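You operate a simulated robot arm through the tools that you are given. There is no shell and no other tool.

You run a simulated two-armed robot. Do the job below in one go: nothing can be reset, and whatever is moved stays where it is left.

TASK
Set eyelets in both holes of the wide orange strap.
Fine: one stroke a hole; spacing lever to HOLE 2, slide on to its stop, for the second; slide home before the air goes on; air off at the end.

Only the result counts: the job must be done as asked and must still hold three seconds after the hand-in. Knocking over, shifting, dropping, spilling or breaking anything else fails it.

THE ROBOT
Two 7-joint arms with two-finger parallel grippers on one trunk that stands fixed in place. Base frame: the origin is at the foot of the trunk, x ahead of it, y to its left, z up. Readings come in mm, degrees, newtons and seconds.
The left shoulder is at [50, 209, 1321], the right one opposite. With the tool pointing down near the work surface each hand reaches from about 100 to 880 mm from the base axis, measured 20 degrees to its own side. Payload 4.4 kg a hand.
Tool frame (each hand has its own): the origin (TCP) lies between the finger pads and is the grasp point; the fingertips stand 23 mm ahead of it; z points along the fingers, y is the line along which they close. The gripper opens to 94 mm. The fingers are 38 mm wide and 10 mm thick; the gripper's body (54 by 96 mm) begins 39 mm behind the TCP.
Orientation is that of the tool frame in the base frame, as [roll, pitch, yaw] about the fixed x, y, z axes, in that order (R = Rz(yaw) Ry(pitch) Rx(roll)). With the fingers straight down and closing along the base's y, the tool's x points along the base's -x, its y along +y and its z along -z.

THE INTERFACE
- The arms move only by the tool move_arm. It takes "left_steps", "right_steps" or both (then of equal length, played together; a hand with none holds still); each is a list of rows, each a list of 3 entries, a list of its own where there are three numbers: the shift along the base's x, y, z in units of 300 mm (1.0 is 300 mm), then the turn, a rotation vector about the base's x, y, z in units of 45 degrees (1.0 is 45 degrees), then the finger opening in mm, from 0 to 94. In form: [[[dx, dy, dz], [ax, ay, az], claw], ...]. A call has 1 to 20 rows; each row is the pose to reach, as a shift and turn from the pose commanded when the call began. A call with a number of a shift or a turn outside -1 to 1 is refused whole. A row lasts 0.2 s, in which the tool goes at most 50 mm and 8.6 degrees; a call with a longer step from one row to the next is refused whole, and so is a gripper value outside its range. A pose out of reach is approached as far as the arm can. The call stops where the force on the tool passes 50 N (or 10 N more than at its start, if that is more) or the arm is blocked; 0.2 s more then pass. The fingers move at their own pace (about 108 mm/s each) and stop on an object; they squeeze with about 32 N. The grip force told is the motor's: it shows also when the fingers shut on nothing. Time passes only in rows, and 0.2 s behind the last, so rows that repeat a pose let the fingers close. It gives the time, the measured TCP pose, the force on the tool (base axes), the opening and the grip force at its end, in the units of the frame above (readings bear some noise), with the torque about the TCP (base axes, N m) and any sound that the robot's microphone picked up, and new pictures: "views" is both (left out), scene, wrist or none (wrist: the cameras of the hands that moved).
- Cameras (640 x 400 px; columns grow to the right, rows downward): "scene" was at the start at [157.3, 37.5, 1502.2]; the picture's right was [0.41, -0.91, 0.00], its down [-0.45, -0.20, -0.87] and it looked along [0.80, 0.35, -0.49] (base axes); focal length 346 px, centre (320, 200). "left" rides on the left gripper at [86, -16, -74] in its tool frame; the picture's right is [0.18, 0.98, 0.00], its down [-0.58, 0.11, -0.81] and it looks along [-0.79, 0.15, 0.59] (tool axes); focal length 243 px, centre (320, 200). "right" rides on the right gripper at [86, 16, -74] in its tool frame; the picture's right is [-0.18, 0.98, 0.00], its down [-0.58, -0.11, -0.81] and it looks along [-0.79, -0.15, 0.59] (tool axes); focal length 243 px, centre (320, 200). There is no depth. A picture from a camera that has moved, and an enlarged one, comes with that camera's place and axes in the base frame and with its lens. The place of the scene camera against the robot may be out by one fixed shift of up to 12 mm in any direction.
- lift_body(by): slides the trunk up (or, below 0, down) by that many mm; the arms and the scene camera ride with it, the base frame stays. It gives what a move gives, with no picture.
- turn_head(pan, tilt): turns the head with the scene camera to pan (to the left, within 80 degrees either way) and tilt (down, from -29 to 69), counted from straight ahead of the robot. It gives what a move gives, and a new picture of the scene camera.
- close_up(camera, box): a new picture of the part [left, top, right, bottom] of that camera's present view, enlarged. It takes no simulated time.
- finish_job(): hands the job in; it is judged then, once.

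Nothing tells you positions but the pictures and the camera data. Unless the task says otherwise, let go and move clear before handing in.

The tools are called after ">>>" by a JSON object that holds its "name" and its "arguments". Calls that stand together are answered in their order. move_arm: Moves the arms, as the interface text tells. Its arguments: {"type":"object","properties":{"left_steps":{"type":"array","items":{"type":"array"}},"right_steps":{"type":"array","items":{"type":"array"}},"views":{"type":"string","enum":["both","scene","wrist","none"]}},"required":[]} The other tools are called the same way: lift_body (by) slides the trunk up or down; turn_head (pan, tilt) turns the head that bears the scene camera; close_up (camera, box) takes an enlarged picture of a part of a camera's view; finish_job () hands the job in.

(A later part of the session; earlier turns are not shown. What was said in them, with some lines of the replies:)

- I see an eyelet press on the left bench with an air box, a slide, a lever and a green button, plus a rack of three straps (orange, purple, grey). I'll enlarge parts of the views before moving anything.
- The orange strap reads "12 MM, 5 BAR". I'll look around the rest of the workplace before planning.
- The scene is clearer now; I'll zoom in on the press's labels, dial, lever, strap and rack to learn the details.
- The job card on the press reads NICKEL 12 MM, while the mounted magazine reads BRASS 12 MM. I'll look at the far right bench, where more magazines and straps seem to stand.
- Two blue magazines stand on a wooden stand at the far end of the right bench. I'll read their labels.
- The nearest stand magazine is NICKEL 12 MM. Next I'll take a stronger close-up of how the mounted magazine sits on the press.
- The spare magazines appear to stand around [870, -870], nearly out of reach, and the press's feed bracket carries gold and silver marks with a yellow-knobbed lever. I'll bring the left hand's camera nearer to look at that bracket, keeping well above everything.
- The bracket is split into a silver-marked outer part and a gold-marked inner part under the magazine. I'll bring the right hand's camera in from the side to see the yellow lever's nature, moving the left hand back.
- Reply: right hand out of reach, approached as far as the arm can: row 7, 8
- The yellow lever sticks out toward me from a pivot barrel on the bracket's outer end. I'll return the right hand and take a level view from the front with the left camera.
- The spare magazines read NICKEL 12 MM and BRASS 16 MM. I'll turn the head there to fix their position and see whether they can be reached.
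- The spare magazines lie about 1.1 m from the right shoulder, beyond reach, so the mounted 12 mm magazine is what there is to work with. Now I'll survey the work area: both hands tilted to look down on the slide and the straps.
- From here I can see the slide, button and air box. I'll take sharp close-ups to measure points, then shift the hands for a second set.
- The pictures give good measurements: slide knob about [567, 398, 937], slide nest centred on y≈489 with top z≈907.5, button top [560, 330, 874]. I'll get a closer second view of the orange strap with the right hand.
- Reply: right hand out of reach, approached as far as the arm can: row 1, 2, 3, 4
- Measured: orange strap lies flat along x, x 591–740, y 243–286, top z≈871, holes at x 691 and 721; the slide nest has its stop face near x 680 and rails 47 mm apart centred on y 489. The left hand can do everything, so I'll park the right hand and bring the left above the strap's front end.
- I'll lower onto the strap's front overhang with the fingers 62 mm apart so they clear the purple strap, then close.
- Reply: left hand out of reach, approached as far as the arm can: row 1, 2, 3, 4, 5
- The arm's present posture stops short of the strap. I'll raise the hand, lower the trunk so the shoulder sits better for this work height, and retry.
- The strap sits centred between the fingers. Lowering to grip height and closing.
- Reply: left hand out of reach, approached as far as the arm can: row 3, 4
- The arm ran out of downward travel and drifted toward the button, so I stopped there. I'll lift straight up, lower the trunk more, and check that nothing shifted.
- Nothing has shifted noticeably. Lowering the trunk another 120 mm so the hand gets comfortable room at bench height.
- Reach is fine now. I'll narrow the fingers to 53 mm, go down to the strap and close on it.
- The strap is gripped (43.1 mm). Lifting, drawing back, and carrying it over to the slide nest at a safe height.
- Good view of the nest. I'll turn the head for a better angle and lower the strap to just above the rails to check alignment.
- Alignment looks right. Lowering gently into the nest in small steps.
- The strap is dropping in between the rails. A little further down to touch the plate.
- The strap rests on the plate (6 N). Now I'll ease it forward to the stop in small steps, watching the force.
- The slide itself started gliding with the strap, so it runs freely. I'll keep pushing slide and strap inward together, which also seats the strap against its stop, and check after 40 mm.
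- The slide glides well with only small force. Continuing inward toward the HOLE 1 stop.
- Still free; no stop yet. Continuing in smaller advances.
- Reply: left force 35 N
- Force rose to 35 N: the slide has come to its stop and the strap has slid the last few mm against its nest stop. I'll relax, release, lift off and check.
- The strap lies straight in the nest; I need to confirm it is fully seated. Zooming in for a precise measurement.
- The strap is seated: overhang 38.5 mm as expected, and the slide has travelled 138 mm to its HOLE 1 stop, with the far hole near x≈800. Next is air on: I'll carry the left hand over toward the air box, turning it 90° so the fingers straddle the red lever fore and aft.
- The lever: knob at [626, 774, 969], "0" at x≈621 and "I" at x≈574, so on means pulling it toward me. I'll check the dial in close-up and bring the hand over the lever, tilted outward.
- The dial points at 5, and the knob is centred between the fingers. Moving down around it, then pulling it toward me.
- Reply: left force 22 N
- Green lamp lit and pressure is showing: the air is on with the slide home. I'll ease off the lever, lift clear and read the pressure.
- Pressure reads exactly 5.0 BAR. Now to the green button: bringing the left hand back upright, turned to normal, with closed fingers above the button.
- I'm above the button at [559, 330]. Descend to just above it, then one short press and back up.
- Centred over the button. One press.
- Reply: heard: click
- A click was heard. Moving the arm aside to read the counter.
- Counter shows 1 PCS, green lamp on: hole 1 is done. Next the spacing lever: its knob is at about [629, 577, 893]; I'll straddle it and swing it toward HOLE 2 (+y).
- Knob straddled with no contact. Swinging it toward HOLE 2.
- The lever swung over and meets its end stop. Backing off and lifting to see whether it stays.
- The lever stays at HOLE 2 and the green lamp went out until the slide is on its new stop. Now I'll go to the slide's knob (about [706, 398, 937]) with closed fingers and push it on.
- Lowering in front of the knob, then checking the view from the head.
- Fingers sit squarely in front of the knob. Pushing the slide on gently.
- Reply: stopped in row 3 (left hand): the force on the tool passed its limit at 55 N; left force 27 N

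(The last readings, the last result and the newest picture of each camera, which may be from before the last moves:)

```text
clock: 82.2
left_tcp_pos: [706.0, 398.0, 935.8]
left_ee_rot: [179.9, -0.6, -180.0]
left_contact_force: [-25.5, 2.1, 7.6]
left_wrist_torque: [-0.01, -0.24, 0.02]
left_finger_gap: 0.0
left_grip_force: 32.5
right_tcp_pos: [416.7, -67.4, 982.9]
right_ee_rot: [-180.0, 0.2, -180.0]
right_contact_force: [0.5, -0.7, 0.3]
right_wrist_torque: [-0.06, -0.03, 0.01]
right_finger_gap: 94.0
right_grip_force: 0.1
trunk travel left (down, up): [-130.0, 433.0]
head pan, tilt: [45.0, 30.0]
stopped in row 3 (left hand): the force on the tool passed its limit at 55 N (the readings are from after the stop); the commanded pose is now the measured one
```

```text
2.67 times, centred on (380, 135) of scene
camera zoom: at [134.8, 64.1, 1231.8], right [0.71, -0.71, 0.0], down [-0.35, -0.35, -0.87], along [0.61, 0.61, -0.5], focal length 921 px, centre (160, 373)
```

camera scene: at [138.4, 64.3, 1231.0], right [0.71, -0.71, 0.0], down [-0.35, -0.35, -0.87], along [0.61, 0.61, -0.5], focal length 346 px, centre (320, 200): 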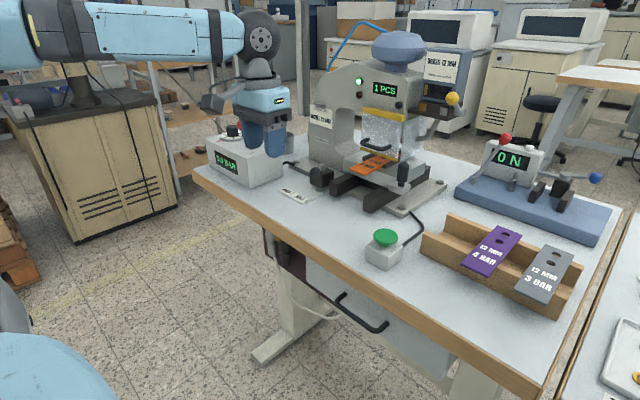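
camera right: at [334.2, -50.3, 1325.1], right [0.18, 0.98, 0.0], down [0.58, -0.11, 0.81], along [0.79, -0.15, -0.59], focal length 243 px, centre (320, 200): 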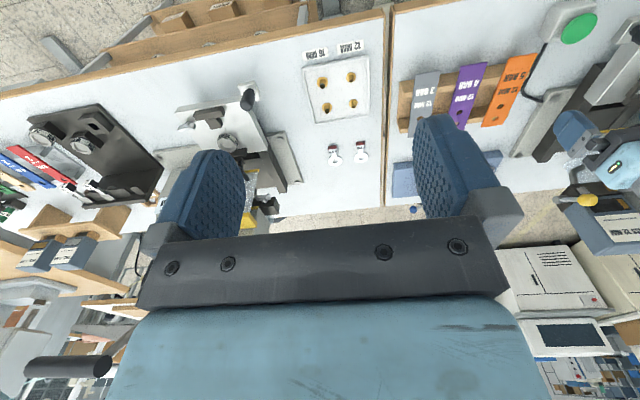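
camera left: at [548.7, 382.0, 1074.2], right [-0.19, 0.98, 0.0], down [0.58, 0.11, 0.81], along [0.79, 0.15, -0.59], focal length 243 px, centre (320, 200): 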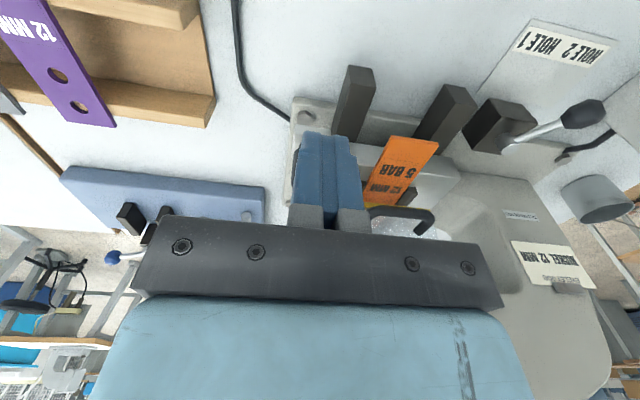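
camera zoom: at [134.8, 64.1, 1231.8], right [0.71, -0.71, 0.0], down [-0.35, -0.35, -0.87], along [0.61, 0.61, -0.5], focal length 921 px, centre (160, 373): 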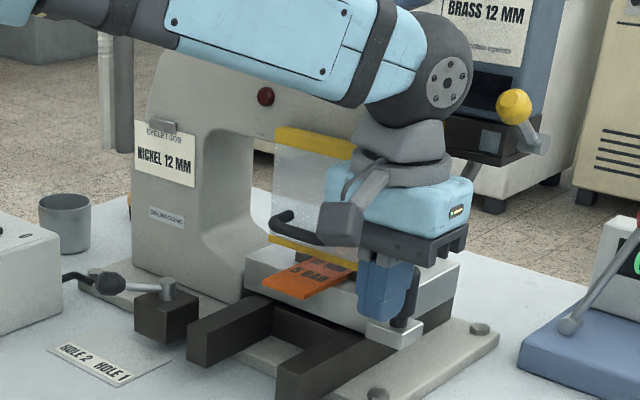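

The slide hit its HOLE 2 stop. Backing off and checking the lamp and the strap's seating.

>>> {"name": "move_arm", "arguments": {"left_steps": [[[-0.02, 0, 0], [0, 0, 0], 0], [[-0.1, 0, 0.01], [0, 0, 0], 0], [[-0.22, 0, 0.05], [0, 0, 0], 0], [[-0.35, 0.06, 0.13], [0, 0, 0], 0], [[-0.48, 0.13, 0.24], [0, 0, 0], 30], [[-0.55, 0.25, 0.33], [0, 0, 0], 70], [[-0.55, 0.3, 0.37], [0, 0, 0], 94], [[-0.55, 0.3, 0.37], [0, 0, 0], 94]], "views": "both"}}

>>> {"name": "close_up", "arguments": {"camera": "scene", "box": [300, 60, 460, 210]}}

>>> {"name": "close_up", "arguments": {"camera": "left", "box": [265, 140, 365, 220]}}

```text
refused: row 5 steps farther than a row can; nothing moved
```

```text
2.67 times, centred on (380, 135) of scene
camera zoom: at [134.8, 64.1, 1231.8], right [0.71, -0.71, 0.0], down [-0.35, -0.35, -0.87], along [0.61, 0.61, -0.5], focal length 921 px, centre (160, 373)
```

zoom: 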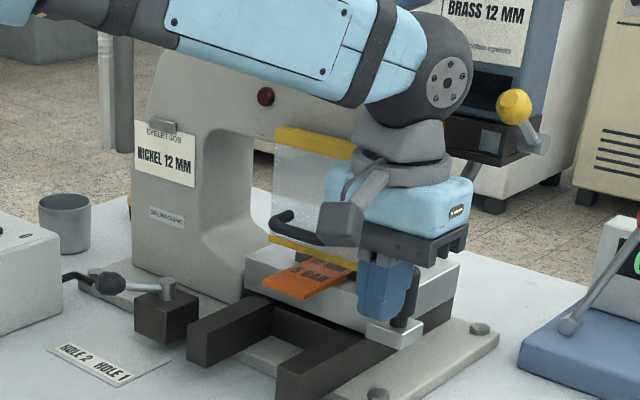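

```text
5.00 times, centred on (315, 180) of left
camera zoom: at [620.0, 381.8, 1011.2], right [-0.18, 0.98, 0.0], down [0.59, 0.11, 0.8], along [0.79, 0.15, -0.6], focal length 1213 px, centre (345, 300)
```

zoom: 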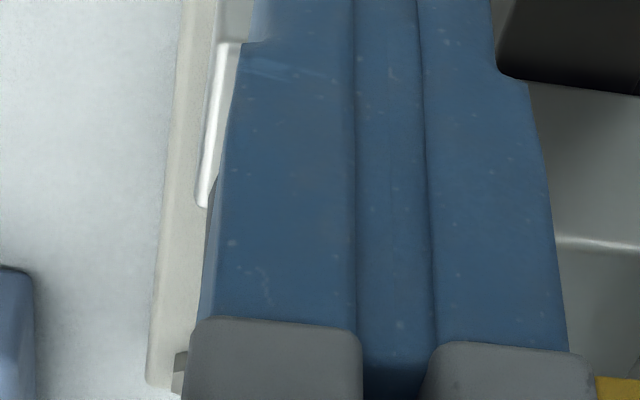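

That retreat had one step too long; sending it again with smaller steps.

>>> {"name": "move_arm", "arguments": {"left_steps": [[[-0.02, 0, 0], [0, 0, 0], 0], [[-0.1, 0, 0.01], [0, 0, 0], 0], [[-0.2, 0, 0.05], [0, 0, 0], 0], [[-0.3, 0.04, 0.12], [0, 0, 0], 0], [[-0.4, 0.1, 0.2], [0, 0, 0], 30], [[-0.48, 0.18, 0.28], [0, 0, 0], 70], [[-0.5, 0.28, 0.34], [0, 0, 0], 94], [[-0.5, 0.3, 0.36], [0, 0, 0], 94], [[-0.5, 0.3, 0.36], [0, 0, 0], 94]], "views": "both"}}

>>> {"name": "close_up", "arguments": {"camera": "scene", "box": [300, 60, 460, 210]}}

>>> {"name": "close_up", "arguments": {"camera": "left", "box": [255, 130, 375, 220]}}

```text
clock: 84.2
left_tcp_pos: [557.6, 487.1, 1040.7]
left_ee_rot: [-180.0, -0.6, 179.9]
left_contact_force: [0.5, 0.1, 0.4]
left_wrist_torque: [-0.01, 0.02, 0.02]
left_finger_gap: 94.1
left_grip_force: 0.1
right_tcp_pos: [419.9, -67.9, 980.9]
right_ee_rot: [-179.9, 0.0, -180.0]
right_contact_force: [-0.4, 0.3, 0.4]
right_wrist_torque: [0.01, -0.02, -0.02]
right_finger_gap: 94.1
right_grip_force: 0.1
trunk travel left (down, up): [-130.0, 433.0]
head pan, tilt: [45.0, 30.0]
camera scene: at [138.4, 64.7, 1230.9], right [0.71, -0.71, 0.0], down [-0.35, -0.35, -0.87], along [0.61, 0.61, -0.5], focal length 346 px, centre (320, 200)
camera left: at [473.0, 471.7, 1116.7], right [-0.18, 0.98, 0.0], down [0.59, 0.11, 0.8], along [0.79, 0.15, -0.6], focal length 243 px, centre (320, 200)
```

scene: 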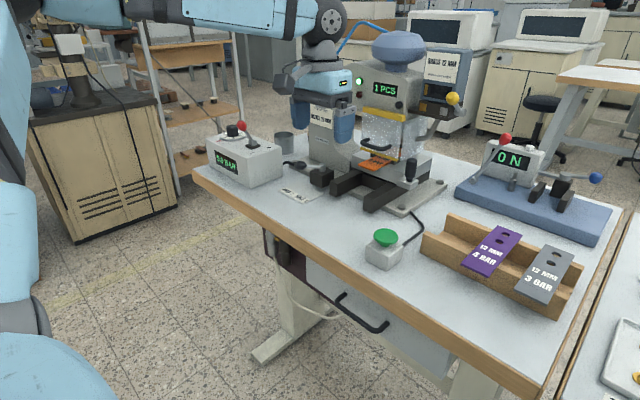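
left: 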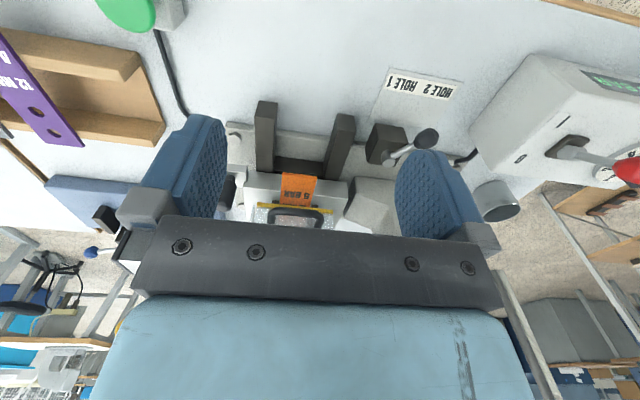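

```text
2.67 times, centred on (380, 135) of scene
camera zoom: at [138.4, 64.7, 1230.9], right [0.71, -0.71, 0.0], down [-0.35, -0.35, -0.87], along [0.61, 0.61, -0.5], focal length 921 px, centre (160, 373)
```

zoom: 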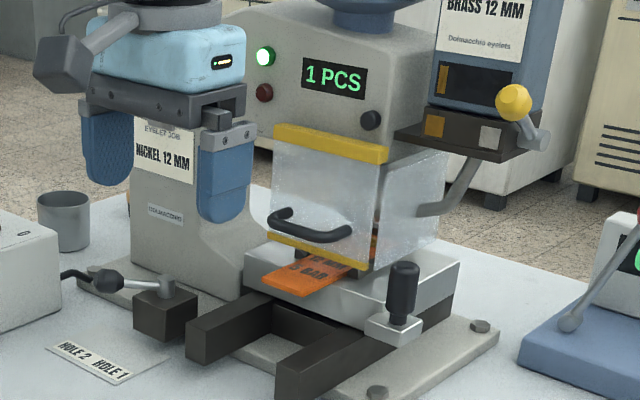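

```text
4.44 times, centred on (315, 175) of left
camera zoom: at [473.0, 471.7, 1116.7], right [-0.18, 0.98, 0.0], down [0.59, 0.11, 0.8], along [0.79, 0.15, -0.6], focal length 1078 px, centre (342, 311)
```

zoom: 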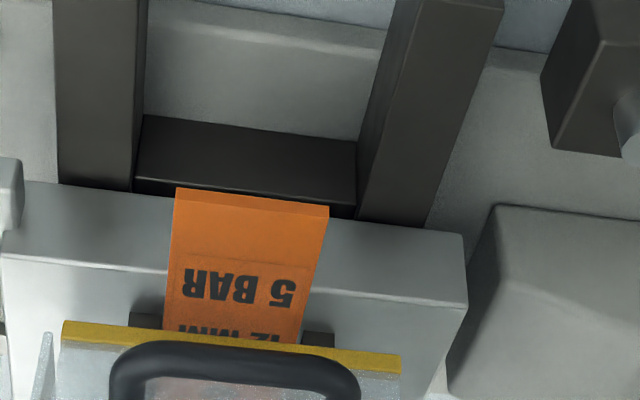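

Green lamp lit again, strap still seated, slide 30 mm further on. Now the second press of the button.

>>> {"name": "move_arm", "arguments": {"left_steps": [[[0.002, -0.13, -0.03], [0, 0, 0], 60], [[0.004, -0.26, -0.06], [0, 0, 0], 30], [[0.006, -0.39, -0.1], [0, 0, 0], 0], [[0.007, -0.5, -0.15], [0, 0, 0], 0], [[0.007, -0.525, -0.28], [0, 0, 0], 0], [[0.007, -0.525, -0.39], [0, 0, 0], 0], [[0.007, -0.525, -0.43], [0, 0, 0], 0], [[0.007, -0.525, -0.43], [0, 0, 0], 0]], "views": "wrist"}}

>>> {"name": "close_up", "arguments": {"camera": "scene", "box": [330, 190, 430, 280]}}

```text
clock: 86.0
left_tcp_pos: [559.9, 330.4, 909.7]
left_ee_rot: [180.0, -0.6, -180.0]
left_contact_force: [0.2, 0.0, -0.8]
left_wrist_torque: [-0.04, 0.02, -0.03]
left_finger_gap: 0.0
left_grip_force: 31.7
right_tcp_pos: [418.9, -67.9, 981.8]
right_ee_rot: [-180.0, 0.0, -180.0]
right_contact_force: [0.6, -0.2, 0.2]
right_wrist_torque: [0.02, -0.03, 0.01]
right_finger_gap: 93.9
right_grip_force: 0.0
trunk travel left (down, up): [-130.0, 433.0]
head pan, tilt: [45.0, 30.0]
camera left: at [475.1, 313.5, 986.4], right [-0.18, 0.98, 0.0], down [0.59, 0.11, 0.8], along [0.79, 0.15, -0.6], focal length 243 px, centre (320, 200)
```

left: 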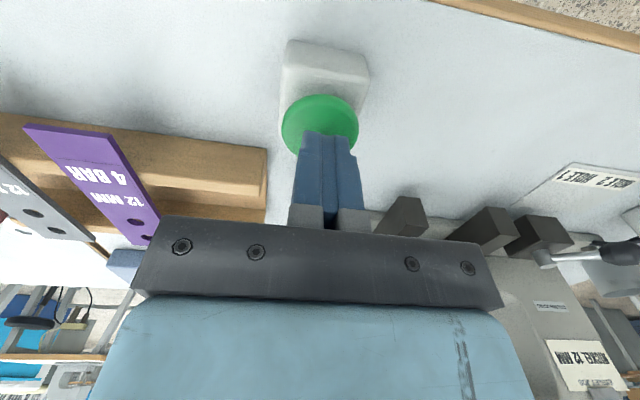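

```text
4.44 times, centred on (380, 235) of scene
camera zoom: at [138.3, 64.5, 1230.9], right [0.71, -0.71, 0.0], down [-0.35, -0.35, -0.87], along [0.61, 0.61, -0.5], focal length 1536 px, centre (53, 44)
```

zoom: 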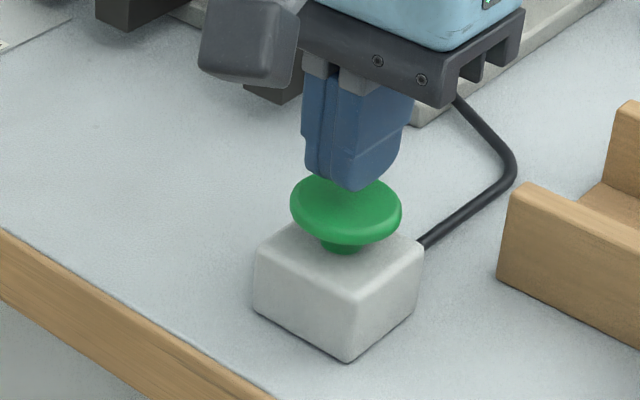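

Same position as before; one identical press.

>>> {"name": "move_arm", "arguments": {"left_steps": [[[0, 0, -0.03], [0, 0, 0], 0], [[0, 0, -0.05], [0, 0, 0], 0], [[0, 0, -0.07], [0, 0, 0], 0], [[0, 0, -0.02], [0, 0, 0], 0], [[0, 0, 0.05], [0, 0, 0], 0], [[0, 0, 0.05], [0, 0, 0], 0]], "views": "none"}}

>>> {"name": "move_arm", "arguments": {"left_steps": [[[-0.05, 0.05, 0.1], [0, 0, 0], 0], [[-0.12, 0.15, 0.2], [0, 0, 0], 0], [[-0.2, 0.27, 0.28], [0, 0, 0], 0], [[-0.27, 0.39, 0.32], [0, 0, 0], 0], [[-0.25, 0.5, 0.38], [0, 0, 0], 20], [[-0.22, 0.6, 0.44], [0, 0, 0], 40], [[-0.2, 0.7, 0.5], [0, 0, 0], 60], [[-0.2, 0.8, 0.55], [0, 0, 0], 60], [[-0.2, 0.8, 0.55], [0, 0, 0], 60]], "views": "scene"}}

>>> {"name": "close_up", "arguments": {"camera": "scene", "box": [300, 60, 460, 210]}}

```text
clock: 87.4
left_tcp_pos: [561.4, 330.4, 926.4]
left_ee_rot: [-180.0, -0.7, 180.0]
left_contact_force: [0.2, 0.4, 0.6]
left_wrist_torque: [-0.01, -0.01, 0.03]
left_finger_gap: 0.0
left_grip_force: 32.3
right_tcp_pos: [418.6, -68.3, 980.2]
right_ee_rot: [180.0, 0.0, 180.0]
right_contact_force: [-1.1, 0.4, 0.1]
right_wrist_torque: [-0.01, -0.01, 0.0]
right_finger_gap: 94.1
right_grip_force: 0.1
trunk travel left (down, up): [-130.0, 433.0]
head pan, tilt: [45.0, 30.0]
heard: click
```

```text
clock: 89.4
left_tcp_pos: [501.1, 571.0, 1091.6]
left_ee_rot: [180.0, -0.6, -180.0]
left_contact_force: [1.0, 1.0, 0.5]
left_wrist_torque: [0.0, 0.01, -0.02]
left_finger_gap: 59.9
left_grip_force: 0.1
right_tcp_pos: [419.7, -67.6, 981.0]
right_ee_rot: [179.9, 0.0, -180.0]
right_contact_force: [-0.3, 0.6, 1.0]
right_wrist_torque: [0.0, 0.0, -0.03]
right_finger_gap: 93.9
right_grip_force: 0.0
trunk travel left (down, up): [-130.0, 433.0]
head pan, tilt: [45.0, 30.0]
camera scene: at [138.4, 64.4, 1230.9], right [0.71, -0.71, 0.0], down [-0.35, -0.35, -0.87], along [0.61, 0.61, -0.5], focal length 346 px, centre (320, 200)
```

scene: 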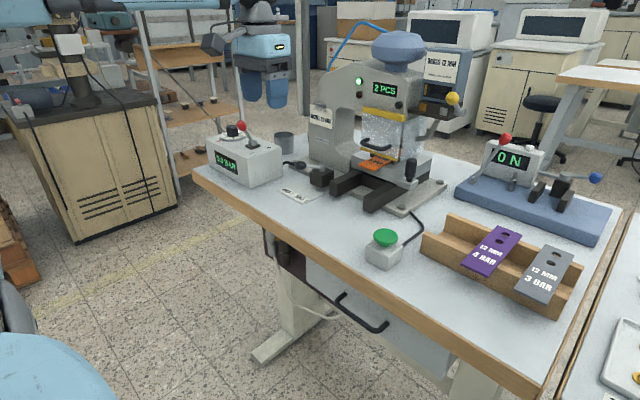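

```text
2.67 times, centred on (380, 135) of scene
camera zoom: at [138.4, 64.4, 1230.9], right [0.71, -0.71, 0.0], down [-0.35, -0.35, -0.87], along [0.61, 0.61, -0.5], focal length 921 px, centre (160, 373)
```

zoom: 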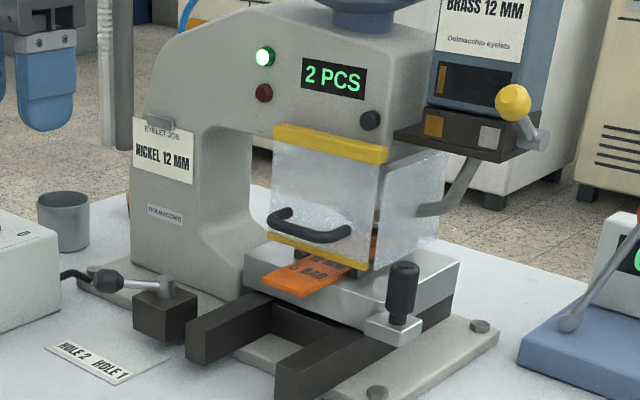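

2 PCS with the green lamp: both holes done. Now air off: turning the hand again and going to the air lever.

>>> {"name": "move_arm", "arguments": {"left_steps": [[[0.01, 0.04, 0], [0, 0, 0.16], 60], [[0.02, 0.08, 0], [0, 0, 0.33], 60], [[0.03, 0.12, 0], [0, 0, 0.5], 60], [[0.04, 0.16, 0], [0, 0, 0.67], 60], [[0.05, 0.2, 0], [0, 0, 0.84], 60], [[0.06, 0.24, 0], [0, 0, 1.0], 60]], "views": "none"}}

>>> {"name": "move_arm", "arguments": {"left_steps": [[[0.01, 0.04, 0], [0, 0, 0.16], 60], [[0.02, 0.08, 0], [0, 0, 0.33], 60], [[0.03, 0.12, 0], [0, 0, 0.5], 60], [[0.05, 0.16, 0], [0, 0, 0.67], 60], [[0.07, 0.19, 0], [0, 0, 0.84], 60], [[0.08, 0.21, 0], [0, 0, 1.0], 60], [[0.08, 0.21, 0], [0, 0, 1.0], 60]], "views": "none"}}

>>> {"name": "move_arm", "arguments": {"left_steps": [[[0.02, 0.03, 0], [0.13, 0, 0], 60], [[0.05, 0.06, -0.03], [0.27, 0, 0], 60], [[0.08, 0.1, -0.08], [0.4, 0, 0], 60], [[0.1, 0.13, -0.13], [0.53, 0, 0], 60], [[0.12, 0.15, -0.17], [0.667, 0, 0], 60], [[0.12, 0.15, -0.17], [0.667, 0, 0], 60]], "views": "both"}}

```text
clock: 90.8
left_tcp_pos: [517.9, 643.3, 1091.7]
left_ee_rot: [-180.0, -0.7, -134.9]
left_contact_force: [0.4, 0.4, 0.0]
left_wrist_torque: [0.02, -0.01, -0.03]
left_finger_gap: 59.6
left_grip_force: 0.1
right_tcp_pos: [420.4, -67.0, 980.6]
right_ee_rot: [180.0, 0.0, 180.0]
right_contact_force: [0.4, 1.0, 0.3]
right_wrist_torque: [0.01, -0.03, -0.03]
right_finger_gap: 93.9
right_grip_force: 0.1
trunk travel left (down, up): [-130.0, 433.0]
head pan, tilt: [45.0, 30.0]
```

```text
clock: 92.4
left_tcp_pos: [542.5, 706.5, 1091.4]
left_ee_rot: [-180.0, -0.6, -89.9]
left_contact_force: [0.0, -0.6, 0.0]
left_wrist_torque: [0.03, 0.01, -0.01]
left_finger_gap: 59.8
left_grip_force: 0.0
right_tcp_pos: [420.2, -68.4, 980.6]
right_ee_rot: [179.9, 0.0, -179.9]
right_contact_force: [-0.4, 0.2, -0.1]
right_wrist_torque: [0.02, -0.01, -0.01]
right_finger_gap: 93.7
right_grip_force: 0.2
trunk travel left (down, up): [-130.0, 433.0]
head pan, tilt: [45.0, 30.0]
```

```text
clock: 93.8
left_tcp_pos: [578.2, 749.9, 1040.2]
left_ee_rot: [-180.0, 29.4, -89.9]
left_contact_force: [0.3, -0.2, 0.0]
left_wrist_torque: [0.03, 0.0, 0.01]
left_finger_gap: 60.1
left_grip_force: 0.1
right_tcp_pos: [419.1, -67.0, 981.1]
right_ee_rot: [180.0, 0.1, -179.9]
right_contact_force: [-0.1, 0.5, -0.3]
right_wrist_torque: [0.0, 0.04, -0.02]
right_finger_gap: 94.0
right_grip_force: 0.1
trunk travel left (down, up): [-130.0, 433.0]
head pan, tilt: [45.0, 30.0]
camera scene: at [138.2, 64.5, 1231.0], right [0.71, -0.71, 0.0], down [-0.35, -0.35, -0.87], along [0.61, 0.61, -0.5], focal length 346 px, centre (320, 200)
camera left: at [595.8, 638.6, 1062.7], right [-0.98, -0.16, -0.09], down [-0.11, 0.11, 0.99], along [-0.15, 0.98, -0.13], focal length 243 px, centre (320, 200)
```

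scene: 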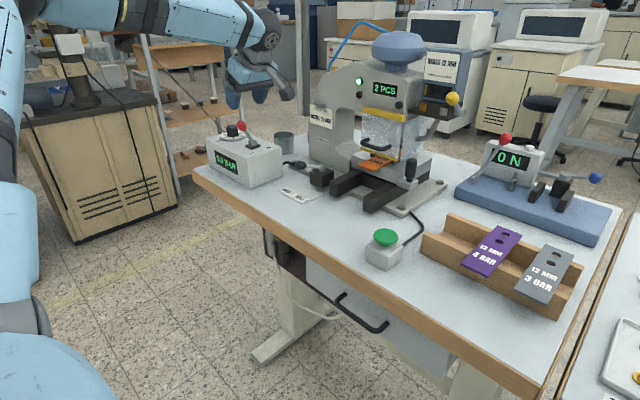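
left: 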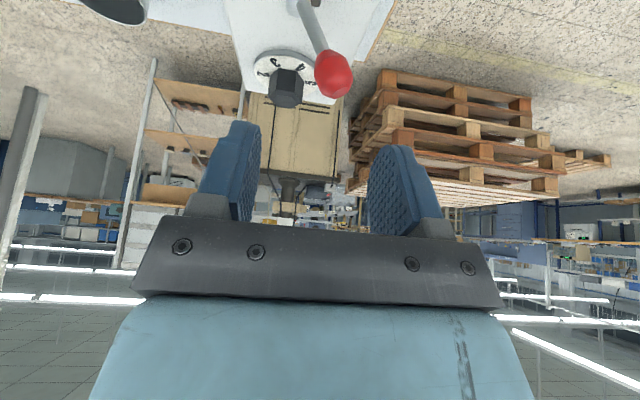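

The knob now stands at [574, 774, 968]. Lowering around it and pushing it back to 0.

>>> {"name": "move_arm", "arguments": {"left_steps": [[[-0.007, 0.03, -0.1], [0, 0, 0], 60], [[-0.007, 0.06, -0.18], [0, 0, 0], 60], [[-0.007, 0.083, -0.24], [0, 0, 0], 60], [[-0.007, 0.083, -0.24], [0, 0, 0], 60]], "views": "wrist"}}

>>> {"name": "close_up", "arguments": {"camera": "scene", "box": [190, 90, 310, 190]}}

```text
clock: 94.8
left_tcp_pos: [578.2, 775.2, 968.8]
left_ee_rot: [180.0, 29.4, -90.0]
left_contact_force: [-0.9, -0.2, 0.0]
left_wrist_torque: [-0.02, 0.05, -0.01]
left_finger_gap: 60.0
left_grip_force: 0.0
right_tcp_pos: [419.7, -68.3, 981.0]
right_ee_rot: [-180.0, -0.1, -180.0]
right_contact_force: [0.3, -0.3, -0.6]
right_wrist_torque: [-0.01, -0.01, 0.02]
right_finger_gap: 93.9
right_grip_force: 0.1
trunk travel left (down, up): [-130.0, 433.0]
head pan, tilt: [45.0, 30.0]
camera left: at [593.3, 663.6, 990.9], right [-0.98, -0.16, -0.09], down [-0.11, 0.11, 0.99], along [-0.15, 0.98, -0.13], focal length 243 px, centre (320, 200)
```

left: 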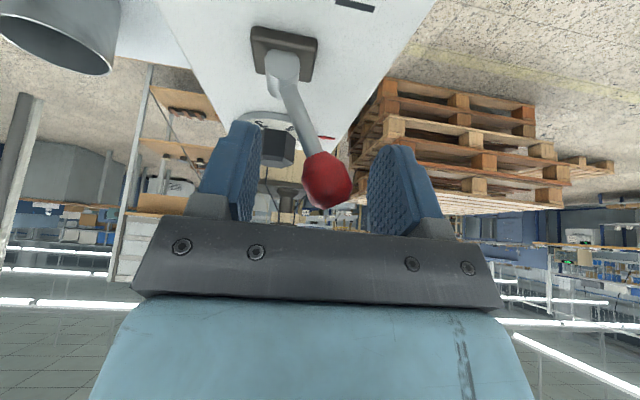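

```text
4.00 times, centred on (250, 140) of scene
camera zoom: at [138.2, 64.1, 1231.0], right [0.71, -0.71, 0.0], down [-0.35, -0.35, -0.87], along [0.61, 0.61, -0.5], focal length 1382 px, centre (600, 440)
```

zoom: 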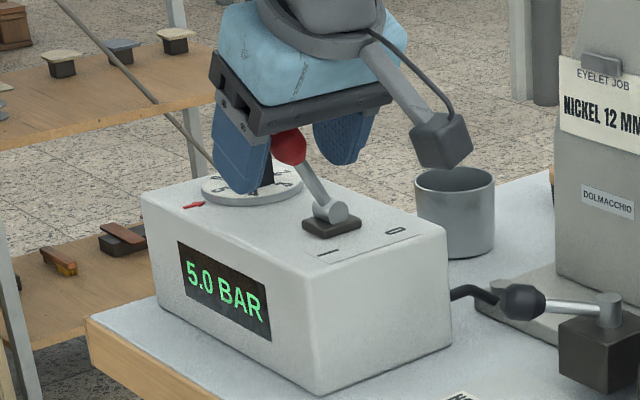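

>>> {"name": "move_arm", "arguments": {"left_steps": [[[0.035, 0, 0], [0, 0, 0], 60], [[0.07, 0, 0.005], [0, 0, 0], 60], [[0.105, 0, 0.01], [0, 0, 0], 60], [[0.14, 0, 0.01], [0, 0, 0], 60], [[0.175, 0, 0.01], [0, 0, 0], 60], [[0.21, 0, 0.005], [0, 0, 0], 60], [[0.235, 0, 0], [0, 0, 0], 60], [[0.235, 0, 0], [0, 0, 0], 60]], "views": "wrist"}}

>>> {"name": "close_up", "arguments": {"camera": "scene", "box": [190, 90, 310, 190]}}

```text
clock: 96.6
left_tcp_pos: [645.2, 774.9, 969.7]
left_ee_rot: [-180.0, 29.4, -90.0]
left_contact_force: [-25.6, -4.0, 2.2]
left_wrist_torque: [-0.15, 0.79, 0.11]
left_finger_gap: 71.5
left_grip_force: 13.0
right_tcp_pos: [418.6, -67.4, 981.7]
right_ee_rot: [180.0, 0.1, 179.9]
right_contact_force: [-0.4, -1.0, 0.6]
right_wrist_torque: [-0.03, 0.03, 0.0]
right_finger_gap: 94.0
right_grip_force: 0.1
trunk travel left (down, up): [-130.0, 433.0]
head pan, tilt: [45.0, 30.0]
camera left: at [661.0, 663.8, 992.8], right [-0.98, -0.16, -0.09], down [-0.11, 0.11, 0.99], along [-0.15, 0.98, -0.13], focal length 243 px, centre (320, 200)
```

left: 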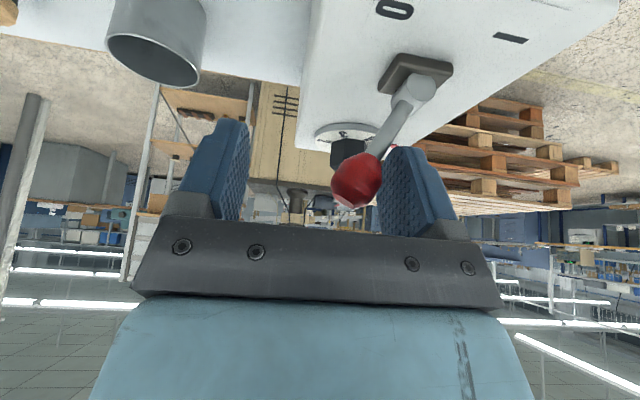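

```text
4.00 times, centred on (250, 140) of scene
camera zoom: at [135.5, 63.8, 1231.4], right [0.71, -0.71, 0.0], down [-0.35, -0.35, -0.87], along [0.61, 0.61, -0.5], focal length 1382 px, centre (600, 440)
```

zoom: 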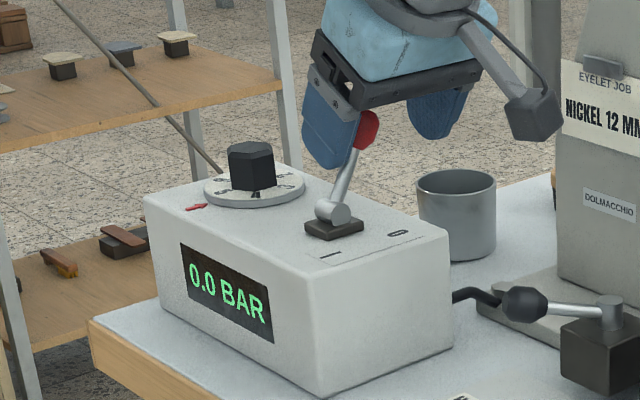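

Air is off (0.0 BAR). Releasing the lever and retreating clear.

>>> {"name": "move_arm", "arguments": {"left_steps": [[[-0.03, 0, 0], [0, 0, 0], 60], [[-0.055, 0, 0.01], [0, 0, 0], 60], [[-0.055, -0.03, 0.12], [0, 0, 0], 60], [[-0.055, -0.06, 0.25], [0, 0, 0], 60], [[-0.1, -0.15, 0.36], [0, 0, 0], 60], [[-0.2, -0.27, 0.4], [0, 0, 0], 60], [[-0.3, -0.39, 0.4], [0, 0, 0], 60], [[-0.4, -0.5, 0.4], [0, 0, 0], 60], [[-0.4, -0.5, 0.4], [0, 0, 0], 60]], "views": "both"}}

>>> {"name": "close_up", "arguments": {"camera": "scene", "box": [190, 50, 450, 210]}}

>>> {"name": "close_up", "arguments": {"camera": "scene", "box": [350, 130, 430, 190]}}

```text
clock: 98.6
left_tcp_pos: [526.8, 626.2, 1087.5]
left_ee_rot: [179.9, 29.5, -90.0]
left_contact_force: [0.4, -0.4, -0.4]
left_wrist_torque: [0.0, -0.02, -0.04]
left_finger_gap: 59.8
left_grip_force: 0.1
right_tcp_pos: [420.5, -67.3, 981.5]
right_ee_rot: [-180.0, 0.0, 179.9]
right_contact_force: [-0.8, -0.6, 0.2]
right_wrist_torque: [0.01, 0.03, 0.01]
right_finger_gap: 94.1
right_grip_force: 0.1
trunk travel left (down, up): [-130.0, 433.0]
head pan, tilt: [45.0, 30.0]
camera scene: at [138.6, 64.7, 1230.8], right [0.71, -0.71, 0.0], down [-0.35, -0.35, -0.87], along [0.61, 0.61, -0.5], focal length 346 px, centre (320, 200)
camera left: at [543.2, 513.8, 1110.2], right [-0.98, -0.16, -0.09], down [-0.11, 0.11, 0.99], along [-0.15, 0.98, -0.13], focal length 243 px, centre (320, 200)
```

scene: 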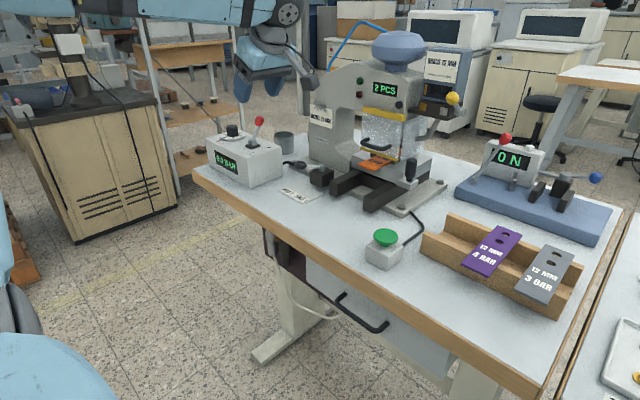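
left: 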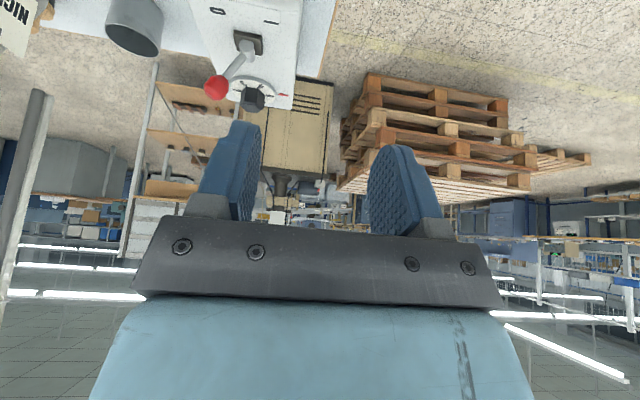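

```text
2.46 times, centred on (320, 130) of scene
camera zoom: at [138.6, 64.7, 1230.8], right [0.71, -0.71, 0.0], down [-0.35, -0.35, -0.87], along [0.61, 0.61, -0.5], focal length 850 px, centre (320, 372)
```

zoom: 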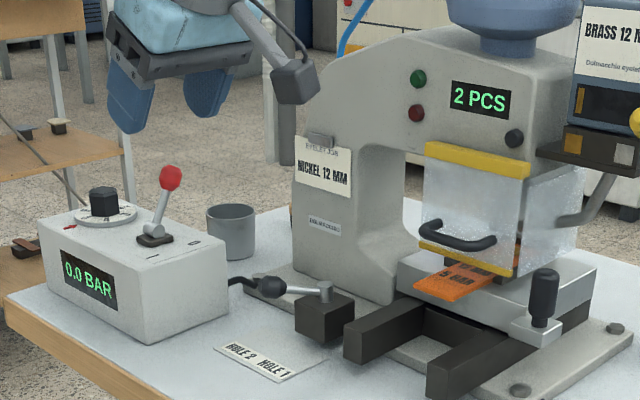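

```text
6.67 times, centred on (390, 160) of scene
camera zoom: at [138.6, 64.7, 1230.8], right [0.71, -0.71, 0.0], down [-0.35, -0.35, -0.87], along [0.61, 0.61, -0.5], focal length 2304 px, centre (-147, 467)
```

zoom: 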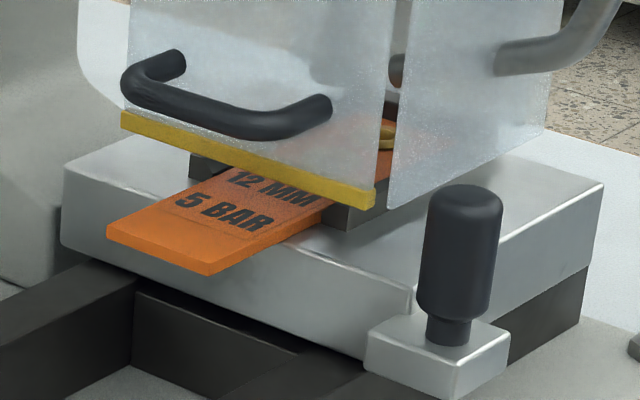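

Two eyelets are set: the counter reads 2 PCS and a brass flange shows through the guard. The air is off at 0.0 BAR, the strap is in the nest, and both hands are clear, so I'm handing in. The eyelets came from the mounted BRASS 12 MM magazine. The card on the press says NICKEL 12 MM, but that magazine stands out of reach.

>>> {"name": "finish_job", "arguments": {}}

```text
The job is handed in.
```

I set an eyelet in both holes of the wide orange strap and handed the job in, but the eyelets are brass, while the job card on the press says NICKEL 12 MM. The nickel magazine stands at the far end of the right bench. I judged it out of reach, at about 1.1 m from the right shoulder, so I used the BRASS 12 MM magazine already mounted. If nickel was required, this strap is not right.

- **Strokes:** I pressed the button once per hole, and the counter went from 0 to 1 to 2 PCS. I saw a brass flange through the guard but did not pull the slide out to look at both eyelets up close.
- **Slide and air:** I read "slide home" as pushed in to the HOLE 1 stop, and did that before turning the air on. The green lamp then lit and the pressure settled at 5.0 BAR, as marked on the strap.
- **Second hole:** I moved the spacing lever to HOLE 2 and pushed the slide on to its stop. The green lamp lit again before the second press.
- **End state:** The air is off at 0.0 BAR. The strap is still in the slide nest under the press, the spacing lever is at HOLE 2, and both hands are clear.
- **A small contact:** On the first try for the strap, the left hand ran out of reach and lightly touched the side of the button and the strap. The strap may have moved 1–2 mm on its rack. The counter stayed at 0, and the later views showed nothing else moved.
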